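You operate a simulated robot arm through the tools that you are given. There is no shell and no other tool. Be economical: measure what you need, move in short steps, check, and stop when the job is done.

You run a simulated two-armed robot. Do the job below in one go: nothing can be reset, and whatever is moved stays where it is left.

## Task
Take the red cap and put it in the orange tray. Then put the grey dust plug on top of the blue potting case on the top of the front bench. Then take the small bracket and leave it on top of the clear film. Keep to this order. Set down upright: red cap, small bracket.

It is judged by the outcome, as a careful person would: the job done as asked, and still so three seconds after it is handed in. It fails if anything else is knocked over, pushed out of place, dropped, spilled or broken. Lids that push on must go on centred and level and be pressed home; caps that screw on are set level and turned clockwise until they are tight.

## Robot
Two 7-joint arms with two-finger parallel grippers on one trunk, on a base that drives. Base frame: it is fixed to the floor where the robot stands at the start and does not move with it; the origin is under the middle of the robot, x ahead of it, y to its left, z up. Units: m, degrees, N and s.
The left shoulder is at the start at [0.05, 0.187, 0.985], the right one opposite. With the tool pointing down near the work surface each hand reaches from about 0.1 to 0.58 m from the robot's upright axis, wherever it stands, measured 20 degrees to its own side. Places, roughly: clear film (30x24x4 cm) [-0.4, -5.1, 0.5]; grey dust plug (3x3x4 cm) [-1, -5, 0.8]; orange tray (20x26x4 cm) [-1.8, -2.3, 0.8]; potting case [-1.75, -2.75, 0.75]; small bracket [-2.5, -5.5, 0.75]. Payload 3.43 kg a hand.
Tool frame (each hand has its own): the origin (TCP) lies between the finger pads and is the grasp point; the fingertips stand 0.03 m ahead of it; z points along the fingers, y is the line along which they close. The gripper opens to 0.094 m. The fingers are 0.028 m wide and 0.01 m thick; the gripper's body (0.05 by 0.096 m) begins 0.055 m behind the TCP.
Orientation is that of the tool frame in the base frame, as a unit quaternion [x, y, z, w]. With the fingers straight down and closing along the base's y, the tool's x points along the base's -x, its y along +y and its z along -z.

## Interface
- The arms move only by the tool servo_tool. It takes "left_moves", "right_moves" or both (then of equal length, played together; a hand with none holds still); each is a list that holds one entry, the list of rows, each a list of 7 numbers: the turn, a rotation vector about the base's x, y, z in degrees, then the shift along the base's x, y, z in m, then the closure, from 0 (fully open) to 1 (shut). In form: [[[rx, ry, rz, dx, dy, dz, fingers], ...]]. A call has 1 to 20 rows; each row shifts and turns the commanded pose from where the row before left it. Rows are played at 5 a second. More than 0.05 m and 8.6 degrees between two rows, or a gripper value outside its range, and nothing of the call is played. A pose out of reach is approached as far as the arm can. The call stops where the force on the tool passes 40 N (or 10 N more than at its start, if that is more) or the arm is blocked; 0.2 s more then pass. The fingers move at their own pace (about 0.153 m/s each) and stop on an object; they squeeze with about 29 N. The grip force told is the motor's: it shows also when the fingers shut on nothing. Time passes only in rows, and 0.2 s behind the last, so rows that do not move let the fingers close. It gives the time, the measured TCP pose, the force on the tool (base axes), the opening and the grip force at its end, in the units of the frame above (readings bear some noise), with the torque about the TCP (base axes, N m) and any sound that the robot's microphone picked up.
- Cameras (640 x 400 px; columns grow to the right, rows downward): "scene" is now at [0.1411, -0.0031, 1.1364]; the picture's right is [-0.06, -1.00, 0.00], its down [-0.67, 0.04, -0.74] and it looks along [0.74, -0.04, -0.67] (base axes); focal length 280 px, centre (320, 200). "left" rides on the left gripper at [0.076, -0.014, -0.102] in its tool frame; the picture's right is [0.18, 0.98, 0.00], its down [-0.75, 0.14, -0.64] and it looks along [-0.63, 0.12, 0.77] (tool axes); focal length 243 px, centre (320, 200). "right" rides on the right gripper at [0.076, 0.014, -0.102] in its tool frame; the picture's right is [-0.18, 0.98, 0.00], its down [-0.75, -0.14, -0.64] and it looks along [-0.63, -0.12, 0.77] (tool axes); focal length 243 px, centre (320, 200).
- capture(camera): a new picture of that camera. It takes no simulated time.
- slide_trunk(by): slides the trunk up (or, below 0, down) by that many m; the arms and the scene camera ride with it, the base frame stays. It gives what a move gives, with no picture.
- steer(legs): drives the robot by 1 to 6 legs, each [ahead, left, turn to the left] in m, m and degrees, along the robot's own axes; the way and the turn of a leg run together, so that a leg with both is an arc; at most 1.5 m and 180 degrees a leg. The arms and the cameras ride along, it lands a little off, and it stops where it bumps. It gives what a move gives.
- turn_head(pan, tilt): turns the head with the scene camera to pan (to the left, within 80 degrees either way) and tilt (down, from -29 to 69), counted from straight ahead of the robot. It gives what a move gives.
- locate(camera, pixels): there is no depth. For up to 12 entries [column, row, z] of the newest picture of that camera ("zoom" is the newest enlarged one), the place [x, y] in the base frame at which the ray of that pixel passes the height z, good to about 0.002 m. It takes no simulated time.
- zoom(camera, box): a new picture of the part [left, top, right, bottom] of that camera's present view, enlarged. It takes no simulated time.
- finish_job(): hands the job in; it is judged then, once.

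Work in short steps. Measure before you move; look again where a grasp or a placing could have gone wrong, and mend it. You have 110 turns and 100 pictures in all, those below and enlarged ones among them. Open the grippers and draw the arms clear of the work before you hand the job in, unless the task says otherwise; then end with one line.

The tools are called after "Call:" by a JSON object that holds its "op" and its "data". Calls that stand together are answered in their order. servo_tool: Moves the arms, as the interface text tells. Its arguments: {"type":"object","properties":{"left_moves":{"type":"array","items":{"type":"array","items":{"type":"array","items":{"type":"number"}}}},"right_moves":{"type":"array","items":{"type":"array","items":{"type":"array","items":{"type":"number"}}}}},"required":[]} The other tools are called the same way: slide_trunk (by) slides the trunk up or down; steer (legs) drives the base; turn_head (pan, tilt) turns the head that bears the scene camera; capture (camera) takes a picture; locate (camera, pixels) gives the place at which the rays of pixels pass given heights; zoom (camera, box) takes an enlarged picture of a part of a camera's view; finish_job () hands the job in.

At the start:

```text
clock: 0.0
left_tcp_pos: [0.4961, 0.1421, 0.8489]
left_ee_rot: [0.0, 1.0, 0.0, 0.0]
left_ft_force: [-0.1, 0.4, 0.7]
left_ft_torque: [-0.01, -0.03, 0.02]
left_width: 0.0942
left_grasp_force: 0.0
right_tcp_pos: [0.3999, -0.2384, 0.8736]
right_ee_rot: [0.0, 1.0, -0.001, 0.0]
right_ft_force: [-0.4, -0.4, 1.0]
right_ft_torque: [-0.01, 0.02, -0.03]
right_width: 0.0943
right_grasp_force: 0.0
trunk travel left (down, up): [-0.2, 0.232]
robot x, y, heading: [0.0017, 0.0013, 0.1]
head pan, tilt: [-3.4, 42.0]
```

scene: 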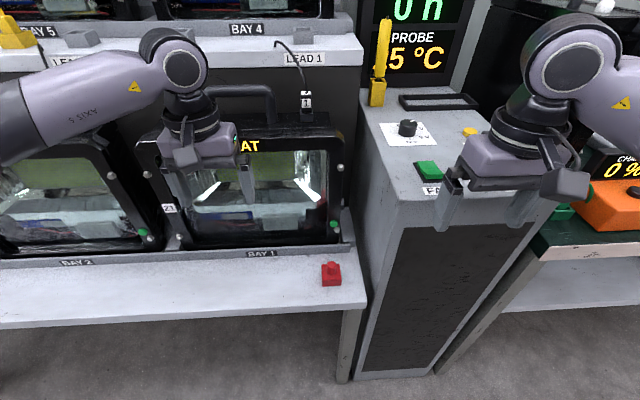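
right: 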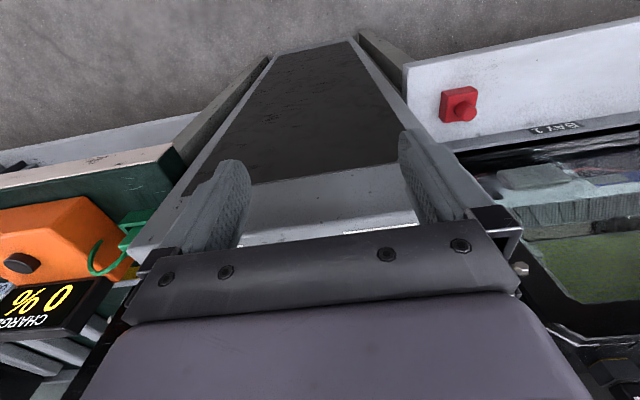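
left: 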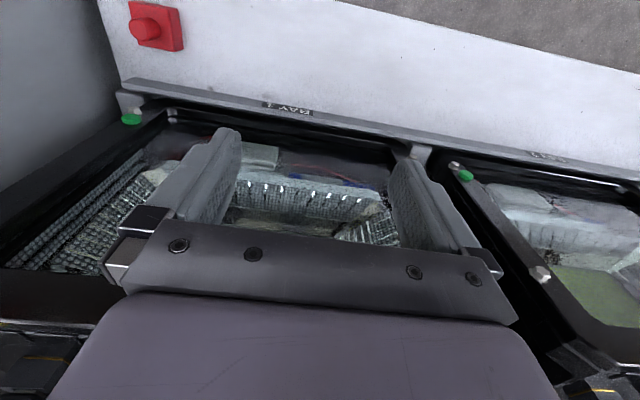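

The red object shows at scene (331,274) and left (155,27). I zoom on it and triangulate its place from two cameras.

Call:
{"op": "zoom", "data": {"camera": "scene", "box": [280, 230, 380, 300]}}

Call:
{"op": "locate", "data": {"camera": "scene", "pixels": [[331, 284, 0.5], [331, 284, 0.6], [331, 284, 0.7], [331, 284, 0.75], [331, 284, 0.8]]}}

Call:
{"op": "locate", "data": {"camera": "left", "pixels": [[160, 30, 0.5], [160, 30, 0.6], [160, 30, 0.7], [160, 30, 0.75], [160, 30, 0.8]]}}

Call:
{"op": "locate", "data": {"camera": "right", "pixels": [[457, 105, 0.5], [457, 105, 0.6], [457, 105, 0.7], [457, 105, 0.75]]}}

```text
5.71 times, centred on (330, 265) of scene
```

zoom: 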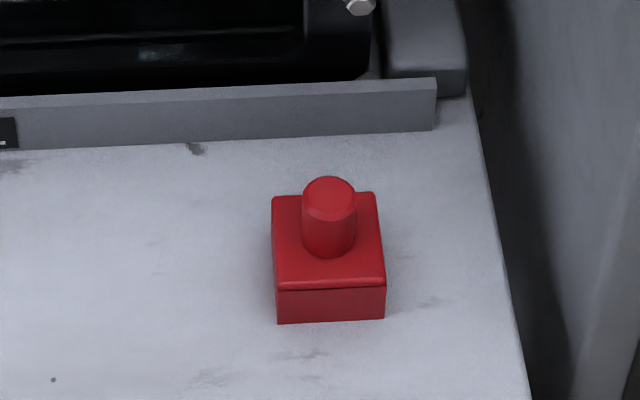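

```text
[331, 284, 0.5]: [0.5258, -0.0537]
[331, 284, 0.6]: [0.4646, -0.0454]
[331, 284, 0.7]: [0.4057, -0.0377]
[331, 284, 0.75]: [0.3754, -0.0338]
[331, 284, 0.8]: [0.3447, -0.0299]
```

```text
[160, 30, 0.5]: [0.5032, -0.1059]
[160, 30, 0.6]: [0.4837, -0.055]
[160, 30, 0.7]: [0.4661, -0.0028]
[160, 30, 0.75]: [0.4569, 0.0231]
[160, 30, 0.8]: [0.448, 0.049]
```

```text
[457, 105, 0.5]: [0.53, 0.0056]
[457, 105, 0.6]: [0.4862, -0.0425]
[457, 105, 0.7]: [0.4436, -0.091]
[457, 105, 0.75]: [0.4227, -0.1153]
```

Rough triangulation puts the cap near (0.48,-0.05) at z≈0.6. I refine it with the left and right cameras.

Call:
{"op": "zoom", "data": {"camera": "left", "box": [100, 0, 220, 75]}}

Call:
{"op": "zoom", "data": {"camera": "right", "box": [410, 70, 530, 145]}}

Call:
{"op": "zoom", "data": {"camera": "scene", "box": [280, 230, 380, 300]}}

Call:
{"op": "locate", "data": {"camera": "zoom", "pixels": [[277, 323, 0.57], [277, 323, 0.58], [277, 323, 0.59], [277, 323, 0.6], [385, 318, 0.57], [385, 318, 0.58], [385, 318, 0.59], [385, 318, 0.6], [327, 182, 0.62], [330, 137, 0.58], [500, 250, 0.58]]}}

```text
5.33 times, centred on (160, 38) of left
```

zoom: 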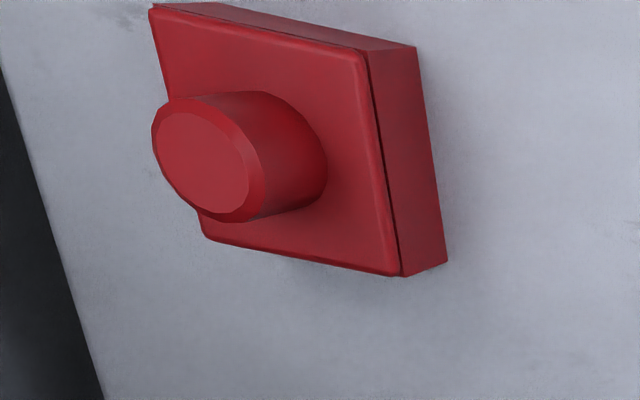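

```text
5.33 times, centred on (470, 108) of right
```

zoom: 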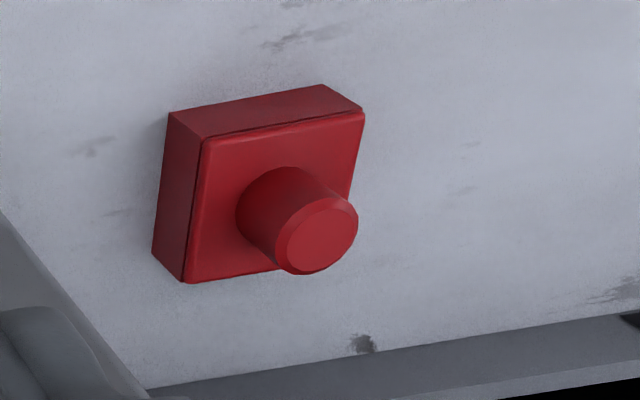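

```text
5.71 times, centred on (330, 265) of scene
```

zoom: 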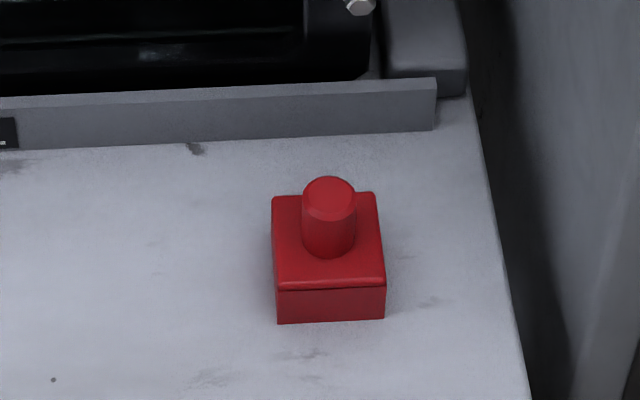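

```text
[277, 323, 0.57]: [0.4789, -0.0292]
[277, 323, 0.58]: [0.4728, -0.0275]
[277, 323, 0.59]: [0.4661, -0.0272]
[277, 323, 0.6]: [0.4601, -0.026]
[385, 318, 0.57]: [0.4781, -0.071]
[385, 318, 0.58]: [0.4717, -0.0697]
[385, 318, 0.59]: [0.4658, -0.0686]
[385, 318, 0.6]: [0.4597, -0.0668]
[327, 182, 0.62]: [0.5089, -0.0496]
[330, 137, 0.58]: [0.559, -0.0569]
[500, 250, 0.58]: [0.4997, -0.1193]
```

Now the base corner nearest the robot and leftmost: left pixel (177.8, 9) matches scene-zoom (277,323).

Call:
{"op": "locate", "data": {"camera": "left", "pixels": [[177.8, 9, 0.56], [177.8, 9, 0.57], [177.8, 9, 0.58], [177.8, 9, 0.59], [177.8, 9, 0.6], [183.5, 49.5, 0.58]]}}

Call:
{"op": "locate", "data": {"camera": "right", "pixels": [[441.5, 91, 0.57], [441.5, 91, 0.58], [441.5, 91, 0.59]]}}

```text
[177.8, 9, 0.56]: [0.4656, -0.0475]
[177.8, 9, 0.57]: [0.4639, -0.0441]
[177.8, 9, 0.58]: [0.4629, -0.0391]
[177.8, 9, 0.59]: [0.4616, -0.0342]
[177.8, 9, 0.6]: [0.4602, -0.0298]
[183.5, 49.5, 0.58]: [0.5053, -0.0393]
```

```text
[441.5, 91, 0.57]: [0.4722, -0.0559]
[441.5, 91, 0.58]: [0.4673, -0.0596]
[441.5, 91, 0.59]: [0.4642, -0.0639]
```

Shelf height ≈0.602 and the cap's centre ≈(0.480,-0.047), 4 cm square. I bring the left hand over it with the fingers at about 6 cm.

Call:
{"op": "servo_tool", "data": {"left_moves": [[[0, 0, 0, -0.004, -0.048, 0, 0.36], [0, 0, 0, -0.004, -0.047, 0, 0.36], [0, 0, 0, -0.004, -0.047, 0, 0.36], [0, 0, 0, -0.004, -0.047, 0, 0.36], [0, 0, 0, 0, 0, -0.045, 0.36], [0, 0, 0, 0, 0, -0.045, 0.36], [0, 0, 0, 0, 0, -0.04, 0.36], [0, 0, 0, 0, 0, 0, 0.36], [0, 0, 0, 0, 0, 0, 0.36]]]}}

Call:
{"op": "capture", "data": {"camera": "left"}}

Call:
{"op": "capture", "data": {"camera": "scene"}}

```text
clock: 2.0
left_tcp_pos: [0.4808, -0.0478, 0.719]
left_ee_rot: [0.0, 1.0, -0.001, 0.0]
left_ft_force: [-0.9, -0.3, 0.1]
left_ft_torque: [0.01, 0.01, 0.02]
left_width: 0.0602
left_grasp_force: 0.0
right_tcp_pos: [0.3996, -0.2392, 0.8729]
right_ee_rot: [0.0, 1.0, 0.0, 0.0]
right_ft_force: [-0.2, -0.1, -1.1]
right_ft_torque: [0.02, 0.01, 0.01]
right_width: 0.0941
right_grasp_force: 0.1
trunk travel left (down, up): [-0.2, 0.232]
robot x, y, heading: [-0.0024, 0.0045, 0.2]
head pan, tilt: [-3.4, 42.0]
```

```text
92 pictures are left
```

left: 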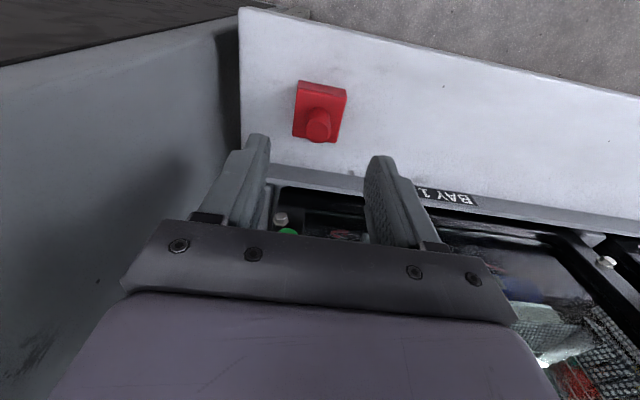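

```text
91 pictures are left
```

scene: 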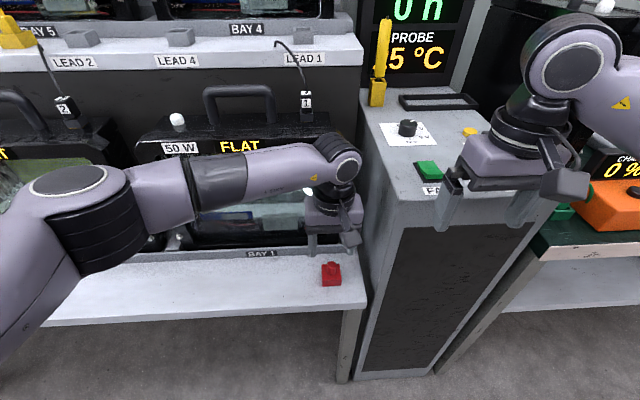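

Clearances look good. I re-measure the cap's base from this closer left view before descending.

Call:
{"op": "zoom", "data": {"camera": "left", "box": [270, 65, 370, 155]}}

Call:
{"op": "locate", "data": {"camera": "zoom", "pixels": [[320, 200, 0.602], [200, 100, 0.602], [440, 300, 0.602]]}}

```text
4.44 times, centred on (320, 110) of left
```

zoom: 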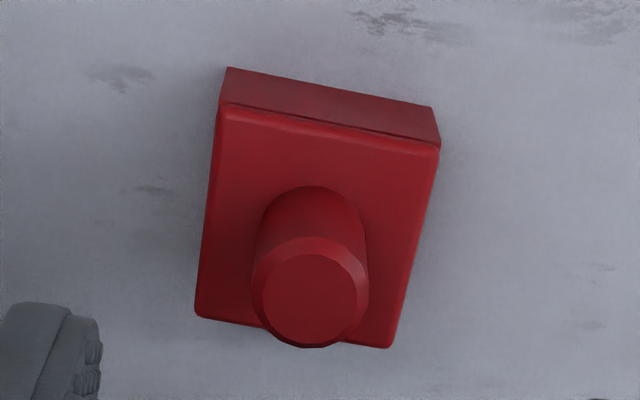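

```text
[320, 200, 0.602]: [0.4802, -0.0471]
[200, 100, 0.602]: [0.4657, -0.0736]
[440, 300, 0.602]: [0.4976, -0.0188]
```

Call:
{"op": "locate", "data": {"camera": "zoom", "pixels": [[228, 68, 0.602], [432, 108, 0.602], [224, 106, 0.617], [440, 146, 0.617], [391, 347, 0.617], [197, 318, 0.617]]}}

```text
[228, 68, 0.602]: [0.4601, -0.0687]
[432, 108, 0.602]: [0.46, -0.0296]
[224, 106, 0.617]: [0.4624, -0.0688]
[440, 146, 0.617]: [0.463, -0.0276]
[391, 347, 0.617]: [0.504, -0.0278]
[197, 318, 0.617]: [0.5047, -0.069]
```

The cap is centred at (0.482,-0.0485) and aligned. I descend to TCP z≈0.639 and close.

Call:
{"op": "servo_tool", "data": {"left_moves": [[[0, 0, 0, 0.001, -0.001, -0.04, 0.36], [0, 0, 0, 0, 0, -0.03, 0.36], [0, 0, 0, 0, 0, -0.01, 0.36], [0, 0, 0, 0, 0, 0, 0.36], [0, 0, 0, 0, 0, 0, 1], [0, 0, 0, 0, 0, 0, 1], [0, 0, 0, 0, 0, 0, 1]]]}}

Call:
{"op": "capture", "data": {"camera": "left"}}

```text
clock: 3.6
left_tcp_pos: [0.4804, -0.0481, 0.638]
left_ee_rot: [-0.001, 1.0, 0.0, 0.0]
left_ft_force: [0.9, 0.0, -0.5]
left_ft_torque: [-0.03, 0.0, 0.0]
left_width: 0.0395
left_grasp_force: 29.4
right_tcp_pos: [0.3995, -0.238, 0.8726]
right_ee_rot: [0.0, 1.0, 0.0, 0.0]
right_ft_force: [0.2, -0.2, 0.3]
right_ft_torque: [0.0, -0.02, -0.02]
right_width: 0.0942
right_grasp_force: 0.0
trunk travel left (down, up): [-0.2, 0.232]
robot x, y, heading: [-0.001, -0.0016, -0.1]
head pan, tilt: [-3.4, 42.0]
```

```text
89 pictures are left
```

left: 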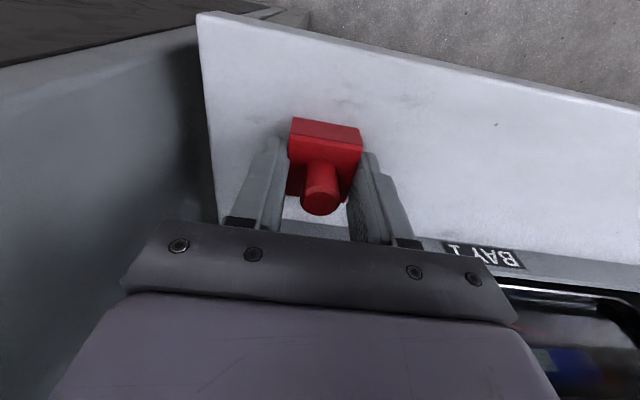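

The cap is gripped (39.5 mm, 29 N). I lift straight up, then draw both hands back toward the body.

Call:
{"op": "servo_tool", "data": {"left_moves": [[[0, 0, 0, 0, 0, 0.03, 1], [0, 0, 0, 0, 0, 0.045, 1], [0, 0, 0, 0, 0, 0.045, 1], [0, 0, 0, 0, 0.01, 0.045, 1], [0, 0, 0, 0, 0.02, 0.045, 1], [0, 0, 0, -0.04, 0.045, 0.02, 1], [0, 0, 0, -0.04, 0.045, 0.02, 1], [0, 0, 0, -0.04, 0.045, 0, 1], [0, 0, 0, -0.04, 0.045, 0, 1]]], "right_moves": [[[0, 0, 0, 0, 0, 0, 0], [0, 0, 0, 0, 0, 0, 0], [0, 0, 0, 0, 0, 0.02, 0], [0, 0, 0, 0, 0, 0.02, 0], [0, 0, 0, 0, 0, 0.02, 0], [0, 0, 0, -0.02, 0, 0, 0], [0, 0, 0, -0.02, 0, 0, 0], [0, 0, 0, -0.02, 0, 0, 0], [0, 0, 0, -0.02, 0, 0, 0]]]}}

Call:
{"op": "turn_head", "data": {"pan": -80, "tilt": 25}}

Call:
{"op": "capture", "data": {"camera": "scene"}}

Call:
{"op": "capture", "data": {"camera": "left"}}

```text
refused: row 6 steps farther than a row can; nothing moved
```

```text
clock: 5.1
left_tcp_pos: [0.48, -0.0477, 0.6393]
left_ee_rot: [-0.001, 1.0, 0.0, 0.0]
left_ft_force: [-0.8, -0.5, 0.3]
left_ft_torque: [0.02, -0.01, 0.03]
left_width: 0.0391
left_grasp_force: 29.5
right_tcp_pos: [0.3989, -0.2377, 0.873]
right_ee_rot: [0.0, 1.0, 0.001, -0.001]
right_ft_force: [0.7, 0.2, 0.4]
right_ft_torque: [0.03, -0.02, -0.02]
right_width: 0.094
right_grasp_force: 0.1
trunk travel left (down, up): [-0.2, 0.232]
robot x, y, heading: [-0.0025, -0.002, 0.1]
head pan, tilt: [-80.0, 25.0]
```

```text
88 pictures are left
```

scene: 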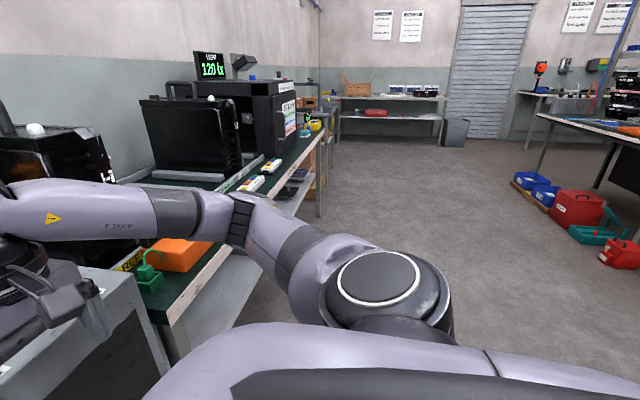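

```text
87 pictures are left
```

left: 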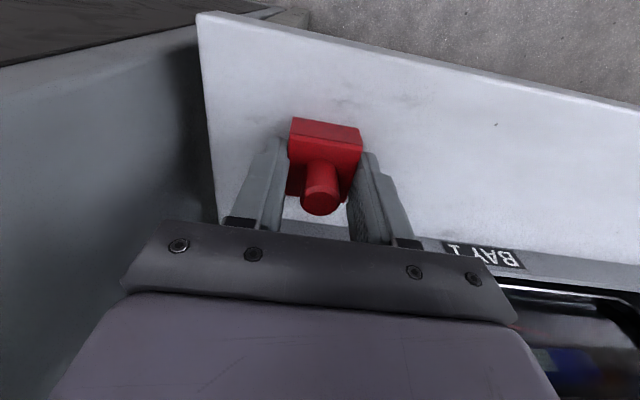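

The step was too long; I repeat the lift with shorter rows.

Call:
{"op": "servo_tool", "data": {"left_moves": [[[0, 0, 0, 0, 0, 0.03, 1], [0, 0, 0, 0, 0, 0.045, 1], [0, 0, 0, 0, 0, 0.045, 1], [0, 0, 0, 0, 0.01, 0.045, 1], [0, 0, 0, 0, 0.02, 0.045, 1], [0, 0, 0, -0.03, 0.035, 0.01, 1], [0, 0, 0, -0.03, 0.035, 0.01, 1], [0, 0, 0, -0.03, 0.035, 0, 1], [0, 0, 0, -0.03, 0.035, 0, 1], [0, 0, 0, -0.03, 0.03, 0, 1]]], "right_moves": [[[0, 0, 0, 0, 0, 0, 0], [0, 0, 0, 0, 0, 0, 0], [0, 0, 0, 0, 0, 0.02, 0], [0, 0, 0, 0, 0, 0.02, 0], [0, 0, 0, 0, 0, 0.02, 0], [0, 0, 0, -0.02, 0, 0, 0], [0, 0, 0, -0.02, 0, 0, 0], [0, 0, 0, -0.02, 0, 0, 0], [0, 0, 0, -0.02, 0, 0, 0], [0, 0, 0, -0.02, 0, 0, 0]]]}}

Call:
{"op": "turn_head", "data": {"pan": 80, "tilt": 25}}

Call:
{"op": "capture", "data": {"camera": "scene"}}

```text
clock: 7.3
left_tcp_pos: [0.3294, 0.1542, 0.8686]
left_ee_rot: [-0.001, 1.0, 0.0, 0.0]
left_ft_force: [0.2, -0.1, -0.4]
left_ft_torque: [0.04, 0.0, -0.03]
left_width: 0.0391
left_grasp_force: 29.4
right_tcp_pos: [0.297, -0.2402, 0.9335]
right_ee_rot: [-0.001, 1.0, 0.0, 0.001]
right_ft_force: [0.6, 0.4, -0.7]
right_ft_torque: [0.0, 0.01, -0.03]
right_width: 0.0939
right_grasp_force: 0.1
trunk travel left (down, up): [-0.2, 0.232]
robot x, y, heading: [0.0046, -0.0034, -0.0]
head pan, tilt: [-80.0, 25.0]
```

```text
clock: 9.8
left_tcp_pos: [0.3302, 0.1527, 0.8674]
left_ee_rot: [0.0, 1.0, 0.0, 0.0]
left_ft_force: [-0.2, 0.8, -1.0]
left_ft_torque: [-0.01, -0.02, 0.0]
left_width: 0.0392
left_grasp_force: 28.5
right_tcp_pos: [0.2984, -0.2394, 0.9331]
right_ee_rot: [0.0, 1.0, 0.0, 0.0]
right_ft_force: [0.5, 0.3, -0.3]
right_ft_torque: [0.01, 0.01, 0.0]
right_width: 0.0941
right_grasp_force: 0.0
trunk travel left (down, up): [-0.2, 0.232]
robot x, y, heading: [-0.0042, -0.0027, 0.0]
head pan, tilt: [80.0, 25.0]
```

```text
86 pictures are left
```

scene: 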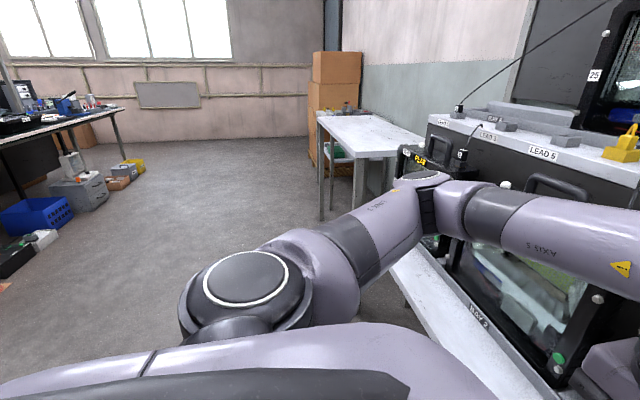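

The cap is held. I back off 0.35 m and turn right to face -y, then look around.

Call:
{"op": "steer", "data": {"legs": [[-0.35, 0, 0], [0, 0, -120]]}}

Call:
{"op": "turn_head", "data": {"pan": 0, "tilt": 20}}

Call:
{"op": "capture", "data": {"camera": "scene"}}

```text
clock: 17.0
left_tcp_pos: [-0.3798, -0.3611, 0.8677]
left_ee_rot: [0.866, 0.5, 0.0, 0.0]
left_ft_force: [0.3, 0.0, -0.8]
left_ft_torque: [0.02, 0.03, 0.01]
left_width: 0.0391
left_grasp_force: 28.9
right_tcp_pos: [-0.7044, -0.1384, 0.9334]
right_ee_rot: [0.866, 0.5, 0.0, 0.0]
right_ft_force: [0.2, 0.0, 0.5]
right_ft_torque: [-0.04, 0.0, -0.01]
right_width: 0.0942
right_grasp_force: 0.0
trunk travel left (down, up): [-0.2, 0.232]
robot x, y, heading: [-0.3474, -0.0009, -119.7]
head pan, tilt: [80.0, 25.0]
```

```text
clock: 18.5
left_tcp_pos: [-0.3801, -0.3628, 0.8681]
left_ee_rot: [0.866, 0.5, 0.0, 0.0]
left_ft_force: [-0.3, -0.2, -0.7]
left_ft_torque: [0.02, -0.03, 0.0]
left_width: 0.0393
left_grasp_force: 28.7
right_tcp_pos: [-0.7044, -0.1372, 0.9339]
right_ee_rot: [0.866, 0.5, 0.0, 0.0]
right_ft_force: [-0.3, 0.7, 0.9]
right_ft_torque: [0.0, 0.0, 0.0]
right_width: 0.0941
right_grasp_force: 0.1
trunk travel left (down, up): [-0.2, 0.232]
robot x, y, heading: [-0.3494, 0.0033, -119.8]
head pan, tilt: [0.0, 20.0]
```

```text
85 pictures are left
```

scene: 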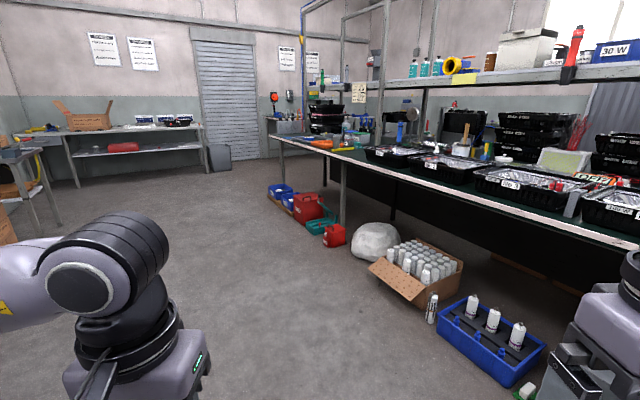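

The bench with the orange tray (~(322,145)) lies ahead right, with things standing on the floor before it. I measure edges and floor items.

Call:
{"op": "zoom", "data": {"camera": "scene", "box": [250, 90, 410, 190]}}

Call:
{"op": "locate", "data": {"camera": "scene", "pixels": [[275, 139, 0.75], [340, 162, 0.75], [500, 200, 0.75], [620, 235, 0.75], [335, 246, 0.05], [368, 258, 0.05], [430, 322, 0.0], [408, 300, 0.0], [515, 385, 0.0], [295, 215, 0.0], [310, 230, 0.0], [322, 148, 0.78]]}}

```text
4.00 times, centred on (330, 140) of scene
```

zoom: 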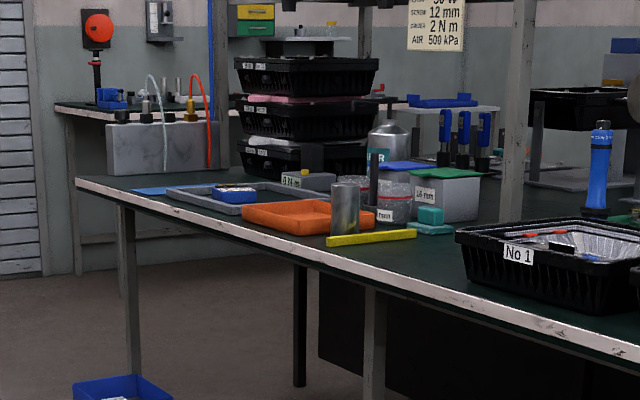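

```text
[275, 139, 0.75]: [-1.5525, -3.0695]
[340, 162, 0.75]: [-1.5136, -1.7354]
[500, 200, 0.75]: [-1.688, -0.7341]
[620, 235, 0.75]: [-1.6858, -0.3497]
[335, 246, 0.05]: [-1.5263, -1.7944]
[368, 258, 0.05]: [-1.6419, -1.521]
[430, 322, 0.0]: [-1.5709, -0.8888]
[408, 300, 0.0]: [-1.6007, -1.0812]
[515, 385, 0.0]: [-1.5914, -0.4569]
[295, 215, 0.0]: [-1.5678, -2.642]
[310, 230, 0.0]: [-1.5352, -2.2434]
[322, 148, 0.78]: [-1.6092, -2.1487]
```

The table's edge lies near x≈-1.6. I drive to about (-1.0,-2.3), well clear of the floor items, and turn to face it.

Call:
{"op": "steer", "data": {"legs": [[0, 0, 14], [1.2, 0, 0], [1.18, 0, 0], [0, 0, -74]]}}

Call:
{"op": "turn_head", "data": {"pan": 0, "tilt": 35}}

Call:
{"op": "capture", "data": {"camera": "scene"}}

```text
clock: 34.4
left_tcp_pos: [-1.3225, -2.4537, 0.8675]
left_ee_rot: [1.0, -0.005, 0.0, 0.0]
left_ft_force: [0.3, 0.4, -0.9]
left_ft_torque: [0.0, -0.01, 0.01]
left_width: 0.0392
left_grasp_force: 29.4
right_tcp_pos: [-1.286, -2.062, 0.9337]
right_ee_rot: [1.0, -0.006, -0.001, 0.0]
right_ft_force: [0.0, -0.3, 0.7]
right_ft_torque: [0.02, -0.02, -0.01]
right_width: 0.0941
right_grasp_force: 0.1
trunk travel left (down, up): [-0.2, 0.232]
robot x, y, heading: [-0.9893, -2.3047, 179.4]
head pan, tilt: [0.0, 20.0]
```

```text
clock: 35.1
left_tcp_pos: [-1.323, -2.4559, 0.8671]
left_ee_rot: [1.0, -0.007, 0.0, 0.0]
left_ft_force: [-0.1, -1.0, -0.4]
left_ft_torque: [0.0, 0.01, 0.01]
left_width: 0.0393
left_grasp_force: 28.7
right_tcp_pos: [-1.2865, -2.0626, 0.9328]
right_ee_rot: [1.0, -0.006, 0.001, 0.0]
right_ft_force: [-0.2, -0.7, 0.2]
right_ft_torque: [-0.02, 0.01, -0.02]
right_width: 0.094
right_grasp_force: 0.0
trunk travel left (down, up): [-0.2, 0.232]
robot x, y, heading: [-0.9887, -2.3059, 179.1]
head pan, tilt: [0.0, 35.0]
```

```text
83 pictures are left
```

scene: 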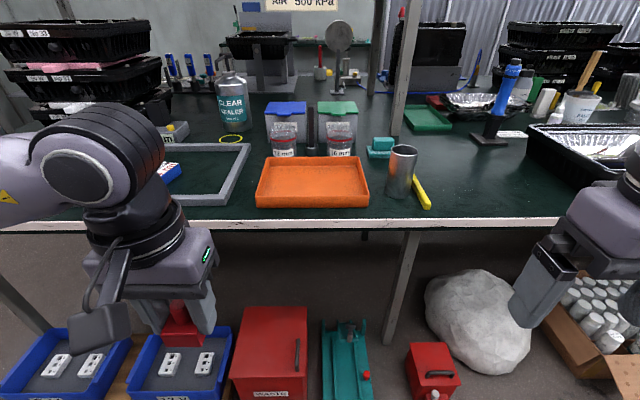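

The orange tray is straight ahead at (313,183). I raise the trunk 8 cm for clearance and locate its corners.

Call:
{"op": "slide_trunk", "data": {"by": 0.08}}

Call:
{"op": "capture", "data": {"camera": "scene"}}

Call:
{"op": "locate", "data": {"camera": "scene", "pixels": [[257, 209, 0.77], [257, 209, 0.79], [369, 209, 0.77], [369, 209, 0.79], [270, 158, 0.82], [357, 156, 0.82]]}}

```text
clock: 36.3
left_tcp_pos: [-1.3213, -2.4539, 0.9476]
left_ee_rot: [1.0, -0.006, 0.0, -0.001]
left_ft_force: [0.3, 0.3, -0.6]
left_ft_torque: [-0.01, 0.01, -0.02]
left_width: 0.039
left_grasp_force: 29.0
right_tcp_pos: [-1.2869, -2.0623, 1.0122]
right_ee_rot: [1.0, -0.006, 0.0, -0.001]
right_ft_force: [-0.5, -0.2, 0.4]
right_ft_torque: [-0.05, -0.01, 0.0]
right_width: 0.094
right_grasp_force: 0.0
trunk travel left (down, up): [-0.28, 0.152]
robot x, y, heading: [-0.9907, -2.307, 179.2]
head pan, tilt: [0.0, 35.0]
```

```text
82 pictures are left
```

scene: 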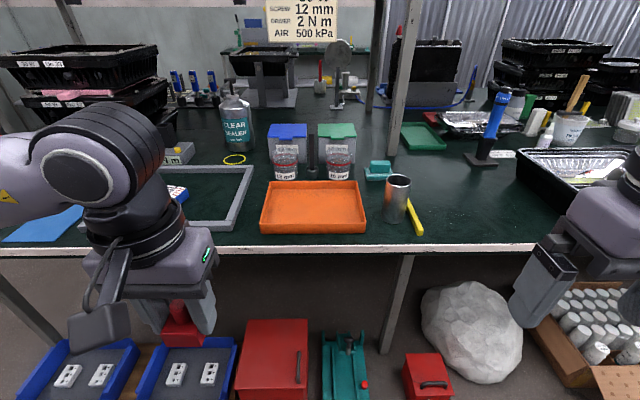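

```text
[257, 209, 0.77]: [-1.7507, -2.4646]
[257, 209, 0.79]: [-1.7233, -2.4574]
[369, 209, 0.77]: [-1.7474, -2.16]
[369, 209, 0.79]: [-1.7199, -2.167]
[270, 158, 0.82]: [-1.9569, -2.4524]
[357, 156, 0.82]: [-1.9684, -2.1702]
```

Call:
{"op": "locate", "data": {"camera": "scene", "pixels": [[260, 234, 0.77], [260, 234, 0.79], [367, 233, 0.77], [367, 233, 0.79], [269, 182, 0.82], [361, 182, 0.82], [235, 232, 0.78], [314, 246, 0.77]]}}

```text
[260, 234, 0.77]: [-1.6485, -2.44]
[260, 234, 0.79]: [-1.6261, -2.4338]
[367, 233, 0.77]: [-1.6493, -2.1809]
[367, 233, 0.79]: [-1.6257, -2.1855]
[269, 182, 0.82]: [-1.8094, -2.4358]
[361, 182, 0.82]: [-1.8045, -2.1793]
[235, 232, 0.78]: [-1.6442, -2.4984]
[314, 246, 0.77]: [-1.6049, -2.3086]
```

Width matches 26 cm at z≈0.77, so the bench top is ≈0.77 and the tray's centre ≈(-1.745,-2.31). I check how far the floor items stick out before driving nearer.

Call:
{"op": "turn_head", "data": {"pan": 0, "tilt": 60}}

Call:
{"op": "capture", "data": {"camera": "scene"}}

```text
clock: 37.2
left_tcp_pos: [-1.3221, -2.4543, 0.9476]
left_ee_rot: [1.0, -0.006, 0.0, -0.001]
left_ft_force: [-0.2, 0.2, -0.2]
left_ft_torque: [-0.02, 0.0, 0.02]
left_width: 0.0394
left_grasp_force: 29.0
right_tcp_pos: [-1.2856, -2.0626, 1.0145]
right_ee_rot: [1.0, -0.006, 0.0, 0.0]
right_ft_force: [0.0, -0.4, 0.2]
right_ft_torque: [-0.01, -0.01, -0.01]
right_width: 0.0938
right_grasp_force: 0.0
trunk travel left (down, up): [-0.28, 0.152]
robot x, y, heading: [-0.9896, -2.3084, 179.3]
head pan, tilt: [0.0, 60.0]
```

```text
81 pictures are left
```

scene: 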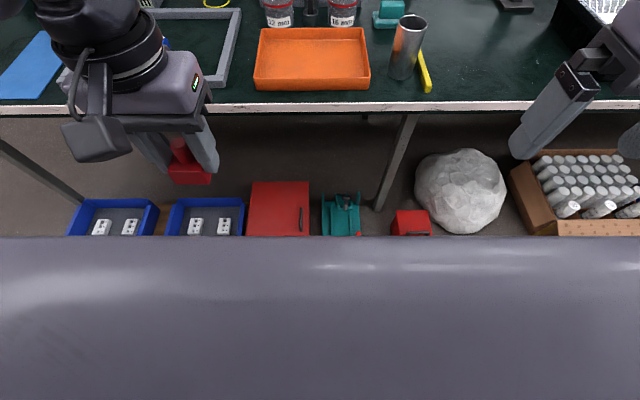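

The floor items' fronts lie near x≈-1.52. I move ahead 0.17 m and right 0.10 m, keeping the axis 0.35 m away from them.

Call:
{"op": "steer", "data": {"legs": [[0, -0.1, 0.8], [0.17, 0, 0]]}}

Call:
{"op": "turn_head", "data": {"pan": 0, "tilt": 50}}

Call:
{"op": "capture", "data": {"camera": "scene"}}

Call:
{"op": "capture", "data": {"camera": "left"}}

```text
clock: 39.8
left_tcp_pos: [-1.4905, -2.3583, 0.9466]
left_ee_rot: [1.0, -0.001, 0.0, 0.0]
left_ft_force: [0.5, -0.2, 0.4]
left_ft_torque: [-0.01, -0.02, 0.01]
left_width: 0.0389
left_grasp_force: 29.0
right_tcp_pos: [-1.4588, -1.9646, 1.0125]
right_ee_rot: [1.0, 0.0, -0.001, 0.0]
right_ft_force: [0.4, -0.7, -0.1]
right_ft_torque: [-0.01, 0.04, 0.0]
right_width: 0.0943
right_grasp_force: 0.0
trunk travel left (down, up): [-0.28, 0.152]
robot x, y, heading: [-1.1628, -2.204, 179.9]
head pan, tilt: [0.0, 60.0]
```

```text
clock: 40.5
left_tcp_pos: [-1.4911, -2.3574, 0.9465]
left_ee_rot: [1.0, 0.0, 0.0, -0.001]
left_ft_force: [0.5, 0.1, 0.4]
left_ft_torque: [0.0, 0.0, 0.01]
left_width: 0.0393
left_grasp_force: 28.6
right_tcp_pos: [-1.4586, -1.9649, 1.0127]
right_ee_rot: [1.0, -0.001, 0.0, 0.0]
right_ft_force: [-0.9, 0.4, 0.2]
right_ft_torque: [-0.01, 0.0, 0.0]
right_width: 0.094
right_grasp_force: 0.1
trunk travel left (down, up): [-0.28, 0.152]
robot x, y, heading: [-1.1611, -2.2019, 179.9]
head pan, tilt: [0.0, 50.0]
```

```text
80 pictures are left
```

scene: 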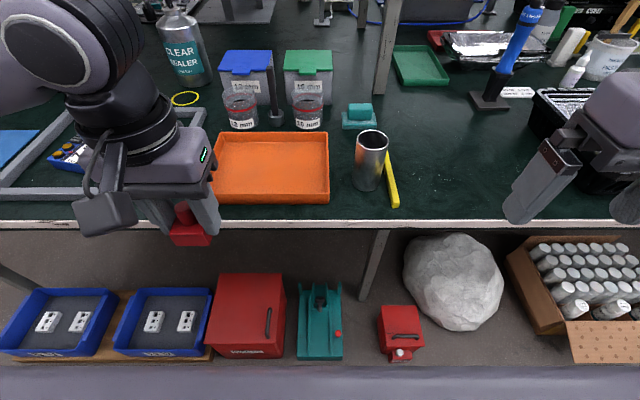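

```text
79 pictures are left
```

left: 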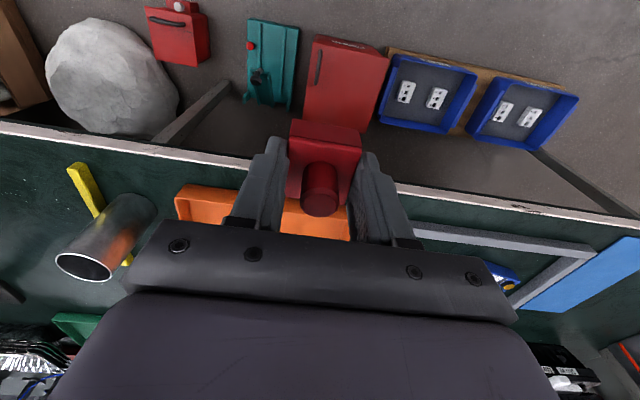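

Now tray corners from this view: near base about (215,203)/(329,203), far rim (222,133)/(328,132).

Call:
{"op": "locate", "data": {"camera": "scene", "pixels": [[329, 203, 0.77], [328, 132, 0.81], [217, 203, 0.77], [222, 134, 0.81], [268, 225, 0.77], [404, 355, 0.0], [250, 357, 0.0]]}}

Call:
{"op": "locate", "data": {"camera": "left", "pixels": [[177, 207, 0.77], [177, 207, 0.79], [177, 207, 0.81], [180, 218, 0.77]]}}

```text
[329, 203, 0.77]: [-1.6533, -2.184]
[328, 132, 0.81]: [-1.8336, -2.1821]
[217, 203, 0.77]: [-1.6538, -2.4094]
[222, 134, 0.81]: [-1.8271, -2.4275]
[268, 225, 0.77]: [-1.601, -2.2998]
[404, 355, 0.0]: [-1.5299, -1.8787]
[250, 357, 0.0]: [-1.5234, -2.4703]
```

```text
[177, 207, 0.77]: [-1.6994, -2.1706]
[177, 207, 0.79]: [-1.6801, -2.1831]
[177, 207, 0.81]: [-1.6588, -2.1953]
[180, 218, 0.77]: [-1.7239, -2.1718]
```

Tray spans x -1.655…-1.845, y -2.18…-2.44. I carry the cap to (-1.715,-2.33) and lower part way.

Call:
{"op": "servo_tool", "data": {"left_moves": [[[0, 0, 0, -0.045, 0.006, 0, 1], [0, 0, 0, -0.045, 0.006, 0, 1], [0, 0, 0, -0.045, 0.006, 0, 1], [0, 0, 0, -0.045, 0.005, 0, 1], [0, 0, 0, -0.044, 0.004, 0, 1], [0, 0, 0, 0, 0, -0.04, 1], [0, 0, 0, 0, 0, -0.04, 1], [0, 0, 0, 0, 0, -0.02, 1], [0, 0, 0, 0, 0, 0, 1]]]}}

Call:
{"op": "capture", "data": {"camera": "left"}}

Call:
{"op": "capture", "data": {"camera": "scene"}}

```text
clock: 42.5
left_tcp_pos: [-1.7141, -2.3319, 0.8469]
left_ee_rot: [1.0, -0.001, 0.0, 0.0]
left_ft_force: [-0.3, 0.1, -0.7]
left_ft_torque: [0.0, -0.01, -0.02]
left_width: 0.0392
left_grasp_force: 29.4
right_tcp_pos: [-1.4587, -1.9653, 1.0134]
right_ee_rot: [1.0, -0.001, 0.0, -0.001]
right_ft_force: [0.5, 0.6, 0.5]
right_ft_torque: [-0.01, 0.01, 0.04]
right_width: 0.094
right_grasp_force: 0.1
trunk travel left (down, up): [-0.28, 0.152]
robot x, y, heading: [-1.1629, -2.2044, 179.7]
head pan, tilt: [0.0, 50.0]
```

```text
78 pictures are left
```

left: 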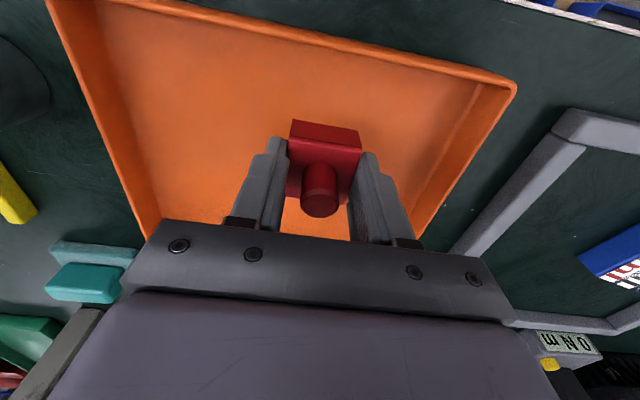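

```text
77 pictures are left
```

scene: 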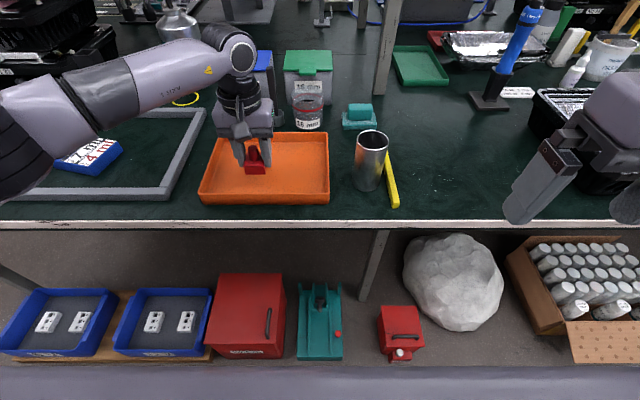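

The cap is inside the tray, clear of its walls. I lower gently until contact.

Call:
{"op": "servo_tool", "data": {"left_moves": [[[0, 0, 0, 0, 0, -0.015, 1], [0, 0, 0, 0, 0, -0.01, 1], [0, 0, 0, 0, 0, -0.004, 1], [0, 0, 0, 0, 0, -0.003, 1], [0, 0, 0, 0, 0, 0, 1]]]}}

Call:
{"op": "zoom", "data": {"camera": "scene", "box": [200, 120, 340, 210]}}

```text
clock: 43.7
left_tcp_pos: [-1.7139, -2.3309, 0.8146]
left_ee_rot: [1.0, -0.001, 0.0, 0.0]
left_ft_force: [-0.1, 0.1, 0.0]
left_ft_torque: [-0.02, -0.02, 0.0]
left_width: 0.0394
left_grasp_force: 28.8
right_tcp_pos: [-1.4601, -1.9653, 1.0132]
right_ee_rot: [1.0, -0.001, 0.001, 0.0]
right_ft_force: [0.0, -0.1, -0.6]
right_ft_torque: [0.01, 0.02, -0.02]
right_width: 0.0939
right_grasp_force: 0.0
trunk travel left (down, up): [-0.28, 0.152]
robot x, y, heading: [-1.1639, -2.2053, 179.9]
head pan, tilt: [0.0, 50.0]
```

```text
4.44 times, centred on (270, 165) of scene
```

zoom: 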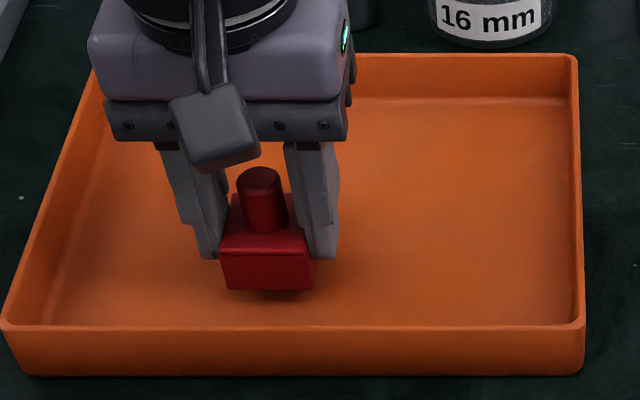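

It's still a few mm up (shadow gap, no force). I lower in small steps.

Call:
{"op": "servo_tool", "data": {"left_moves": [[[0, 0, 0, 0, 0, -0.002, 1], [0, 0, 0, 0, 0, -0.002, 1], [0, 0, 0, 0, 0, -0.002, 1], [0, 0, 0, 0, 0, -0.002, 1]]]}}

```text
clock: 44.7
left_tcp_pos: [-1.7163, -2.331, 0.8076]
left_ee_rot: [1.0, -0.001, 0.001, 0.0]
left_ft_force: [0.4, 0.1, -0.5]
left_ft_torque: [-0.03, -0.03, -0.01]
left_width: 0.0391
left_grasp_force: 29.5
right_tcp_pos: [-1.4594, -1.9633, 1.0139]
right_ee_rot: [1.0, 0.0, 0.0, 0.0]
right_ft_force: [-0.4, -0.3, 1.5]
right_ft_torque: [-0.01, -0.02, 0.01]
right_width: 0.0937
right_grasp_force: 0.0
trunk travel left (down, up): [-0.28, 0.152]
robot x, y, heading: [-1.1594, -2.2077, 179.8]
head pan, tilt: [0.0, 50.0]
```

Still no contact; a few more small steps.

Call:
{"op": "servo_tool", "data": {"left_moves": [[[0, 0, 0, 0, 0, -0.002, 1], [0, 0, 0, 0, 0, -0.001, 1], [0, 0, 0, 0, 0, -0.001, 1], [0, 0, 0, 0, 0, 0, 1]]]}}

Call:
{"op": "zoom", "data": {"camera": "scene", "box": [200, 120, 340, 210]}}

```text
clock: 45.7
left_tcp_pos: [-1.7146, -2.3309, 0.804]
left_ee_rot: [1.0, -0.001, 0.0, -0.001]
left_ft_force: [-0.4, 0.2, -0.9]
left_ft_torque: [0.02, -0.03, -0.03]
left_width: 0.0392
left_grasp_force: 29.9
right_tcp_pos: [-1.4589, -1.9642, 1.0124]
right_ee_rot: [1.0, 0.0, 0.0, 0.0]
right_ft_force: [-0.3, 1.3, -0.3]
right_ft_torque: [-0.02, 0.0, 0.0]
right_width: 0.0941
right_grasp_force: 0.0
trunk travel left (down, up): [-0.28, 0.152]
robot x, y, heading: [-1.1571, -2.2087, 179.8]
head pan, tilt: [0.0, 50.0]
```

```text
4.44 times, centred on (270, 165) of scene
```

zoom: 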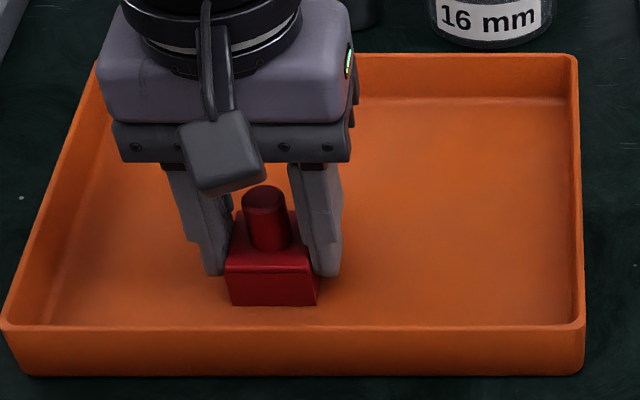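

Call:
{"op": "servo_tool", "data": {"left_moves": [[[0, 0, 0, 0, 0, -0.001, 1], [0, 0, 0, 0, 0, -0.001, 1], [0, 0, 0, 0, 0, -0.001, 1], [0, 0, 0, 0, 0, -0.001, 1], [0, 0, 0, 0, 0, 0, 1]]]}}

Call:
{"op": "zoom", "data": {"camera": "scene", "box": [220, 150, 300, 200]}}

```text
clock: 46.9
left_tcp_pos: [-1.7146, -2.3321, 0.8011]
left_ee_rot: [1.0, -0.001, -0.003, 0.0]
left_ft_force: [-0.7, -5.2, 21.4]
left_ft_torque: [-0.17, -0.04, -0.02]
left_width: 0.0393
left_grasp_force: 29.6
right_tcp_pos: [-1.4581, -1.9647, 1.0136]
right_ee_rot: [1.0, 0.0, -0.001, 0.0]
right_ft_force: [0.5, 0.5, 0.2]
right_ft_torque: [-0.01, 0.03, -0.03]
right_width: 0.0939
right_grasp_force: 0.0
trunk travel left (down, up): [-0.28, 0.152]
robot x, y, heading: [-1.1605, -2.2022, 180.1]
head pan, tilt: [0.0, 50.0]
```

```text
8.00 times, centred on (260, 175) of scene
```

zoom: 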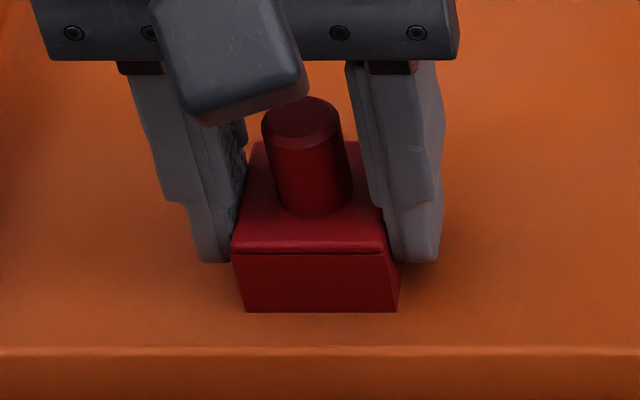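

Contact made (21 N). I ease off, release, and lift away.

Call:
{"op": "servo_tool", "data": {"left_moves": [[[0, 0, 0, 0, 0, 0.001, 1], [0, 0, 0, 0, 0, 0, 0.5], [0, 0, 0, 0, 0, 0, 0.3], [0, 0, 0, 0, 0, 0, 0.3], [0, 0, 0, 0, 0, 0.02, 0.3], [0, 0, 0, 0, 0, 0.04, 0.3], [0, 0, 0, 0, 0, 0.04, 0.3], [0, 0, 0, 0, 0, 0.04, 0.3], [0, 0, 0, 0.045, 0, 0.01, 0.3], [0, 0, 0, 0.045, 0, 0, 0.3], [0, 0, 0, 0.045, 0, 0, 0.3], [0, 0, 0, 0.045, 0, 0, 0.3], [0, 0, 0, 0.045, 0, 0, 0.3]]]}}

Call:
{"op": "turn_head", "data": {"pan": 20, "tilt": 40}}

Call:
{"op": "capture", "data": {"camera": "scene"}}

```text
clock: 49.7
left_tcp_pos: [-1.4882, -2.3313, 0.9512]
left_ee_rot: [1.0, -0.001, 0.0, 0.0]
left_ft_force: [0.3, 0.1, -0.2]
left_ft_torque: [0.03, 0.0, 0.03]
left_width: 0.0659
left_grasp_force: 0.1
right_tcp_pos: [-1.4593, -1.9633, 1.0126]
right_ee_rot: [1.0, -0.001, 0.0, 0.0]
right_ft_force: [-0.1, 0.0, 0.7]
right_ft_torque: [0.02, 0.02, -0.03]
right_width: 0.094
right_grasp_force: 0.1
trunk travel left (down, up): [-0.28, 0.152]
robot x, y, heading: [-1.1587, -2.203, 179.7]
head pan, tilt: [0.0, 50.0]
```

```text
clock: 50.6
left_tcp_pos: [-1.4896, -2.3318, 0.9515]
left_ee_rot: [1.0, -0.002, 0.0, 0.0]
left_ft_force: [0.1, 0.3, -0.3]
left_ft_torque: [0.0, 0.03, 0.0]
left_width: 0.0657
left_grasp_force: 0.2
right_tcp_pos: [-1.4585, -1.9642, 1.0133]
right_ee_rot: [1.0, -0.001, 0.001, 0.001]
right_ft_force: [-0.8, -0.4, 0.2]
right_ft_torque: [0.01, 0.01, 0.0]
right_width: 0.094
right_grasp_force: 0.1
trunk travel left (down, up): [-0.28, 0.152]
robot x, y, heading: [-1.1612, -2.2067, 179.8]
head pan, tilt: [20.0, 40.0]
```

```text
73 pictures are left
```

scene: 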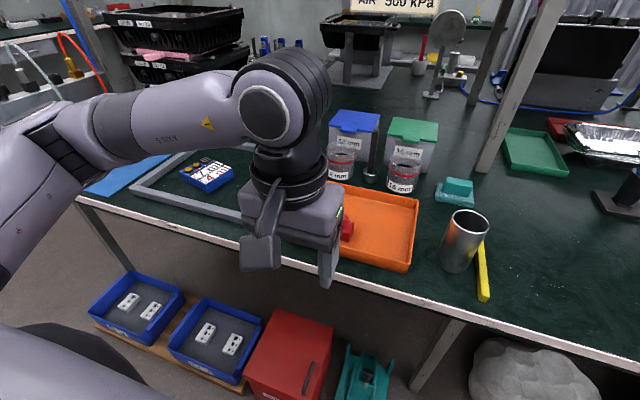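

The cap stands in the tray. Now a closer look at the blue case at (205,173) before going for the plug.

Call:
{"op": "zoom", "data": {"camera": "scene", "box": [120, 130, 260, 220]}}

Call:
{"op": "locate", "data": {"camera": "zoom", "pixels": [[290, 200, 0.79], [392, 254, 0.77], [320, 258, 0.77]]}}

```text
4.44 times, centred on (190, 175) of scene
```

zoom: 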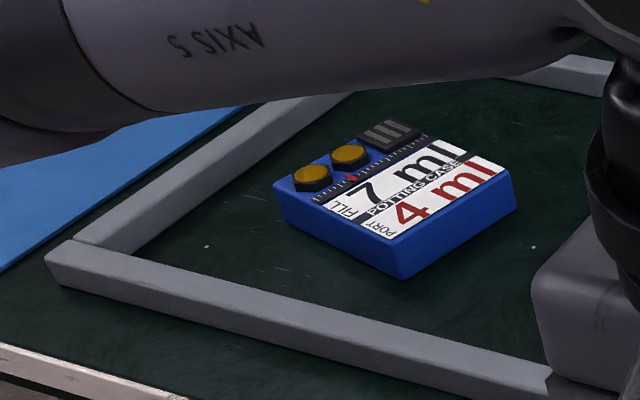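

```text
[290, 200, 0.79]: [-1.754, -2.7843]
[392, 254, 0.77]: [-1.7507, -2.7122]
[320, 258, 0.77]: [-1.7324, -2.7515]
```

The case's flat label area is clear. Next I back off, turn to -y, and go toward the plug at about (-1,-5).

Call:
{"op": "steer", "data": {"legs": [[-0.3, 0, 0], [0, 0, 90], [1.5, 0, 0]]}}

Call:
{"op": "turn_head", "data": {"pan": 0, "tilt": 25}}

Call:
{"op": "capture", "data": {"camera": "scene"}}

```text
clock: 63.6
left_tcp_pos: [-0.6615, -4.048, 0.9505]
left_ee_rot: [0.69, 0.723, 0.0, -0.001]
left_ft_force: [-0.8, -0.5, -0.2]
left_ft_torque: [0.03, 0.03, 0.03]
left_width: 0.0658
left_grasp_force: 0.2
right_tcp_pos: [-1.0285, -4.0375, 1.0121]
right_ee_rot: [0.691, 0.723, 0.001, 0.0]
right_ft_force: [-0.6, 0.5, 0.1]
right_ft_torque: [0.0, -0.03, 0.01]
right_width: 0.0938
right_grasp_force: 0.1
trunk travel left (down, up): [-0.28, 0.152]
robot x, y, heading: [-0.8034, -3.7242, -87.4]
head pan, tilt: [20.0, 40.0]
```

```text
clock: 64.5
left_tcp_pos: [-0.6601, -4.0482, 0.9513]
left_ee_rot: [0.691, 0.723, 0.001, 0.0]
left_ft_force: [-0.4, -0.6, 0.8]
left_ft_torque: [-0.04, 0.02, 0.01]
left_width: 0.0658
left_grasp_force: 0.2
right_tcp_pos: [-1.0289, -4.0367, 1.0134]
right_ee_rot: [0.691, 0.723, 0.0, 0.0]
right_ft_force: [-0.5, -0.8, -0.2]
right_ft_torque: [-0.01, -0.01, 0.03]
right_width: 0.094
right_grasp_force: 0.1
trunk travel left (down, up): [-0.28, 0.152]
robot x, y, heading: [-0.8032, -3.7266, -87.3]
head pan, tilt: [0.0, 25.0]
```

```text
71 pictures are left
```

scene: 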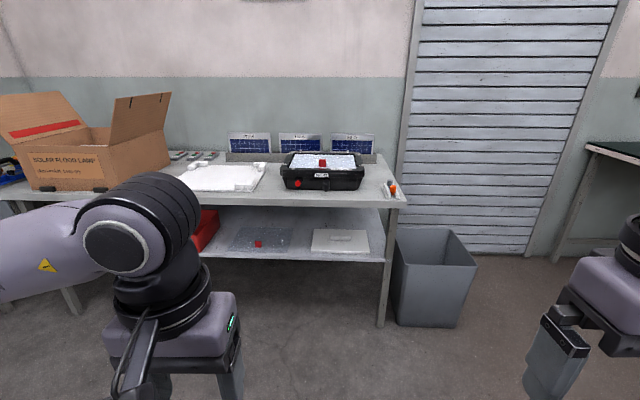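

I see the bench with upper and lower shelves. I zoom in on plug area (390,188) and lower shelf (262,240).

Call:
{"op": "zoom", "data": {"camera": "scene", "box": [270, 140, 420, 215]}}

Call:
{"op": "zoom", "data": {"camera": "scene", "box": [190, 190, 400, 270]}}

Call:
{"op": "locate", "data": {"camera": "scene", "pixels": [[390, 192, 0.78], [390, 203, 0.78], [258, 244, 0.5], [200, 255, 0.48], [385, 261, 0.48], [340, 240, 0.5]]}}

```text
4.27 times, centred on (345, 178) of scene
```

zoom: 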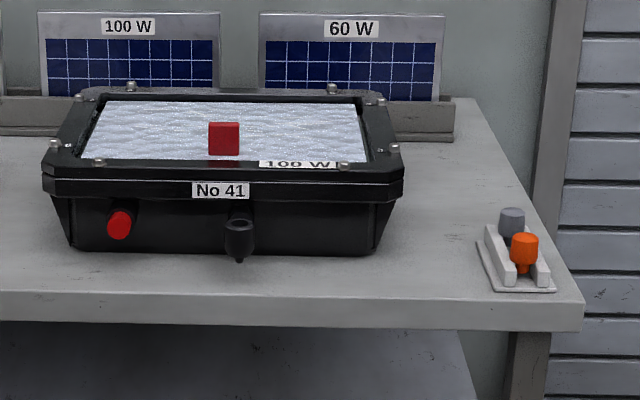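

```text
3.05 times, centred on (295, 230) of scene
```

zoom: 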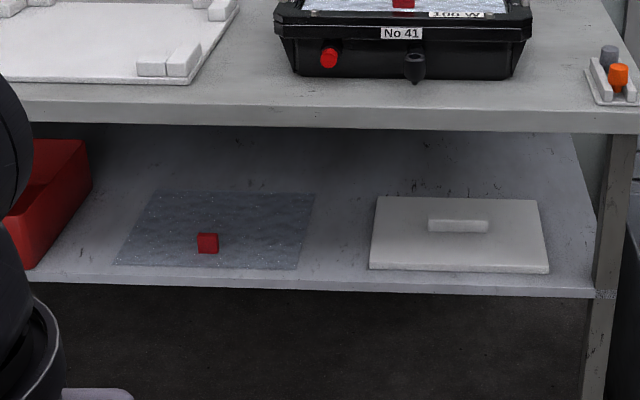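

```text
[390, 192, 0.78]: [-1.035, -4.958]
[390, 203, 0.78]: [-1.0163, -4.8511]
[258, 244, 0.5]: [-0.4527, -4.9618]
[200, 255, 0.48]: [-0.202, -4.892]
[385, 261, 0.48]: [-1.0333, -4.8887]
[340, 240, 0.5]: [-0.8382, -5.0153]
```

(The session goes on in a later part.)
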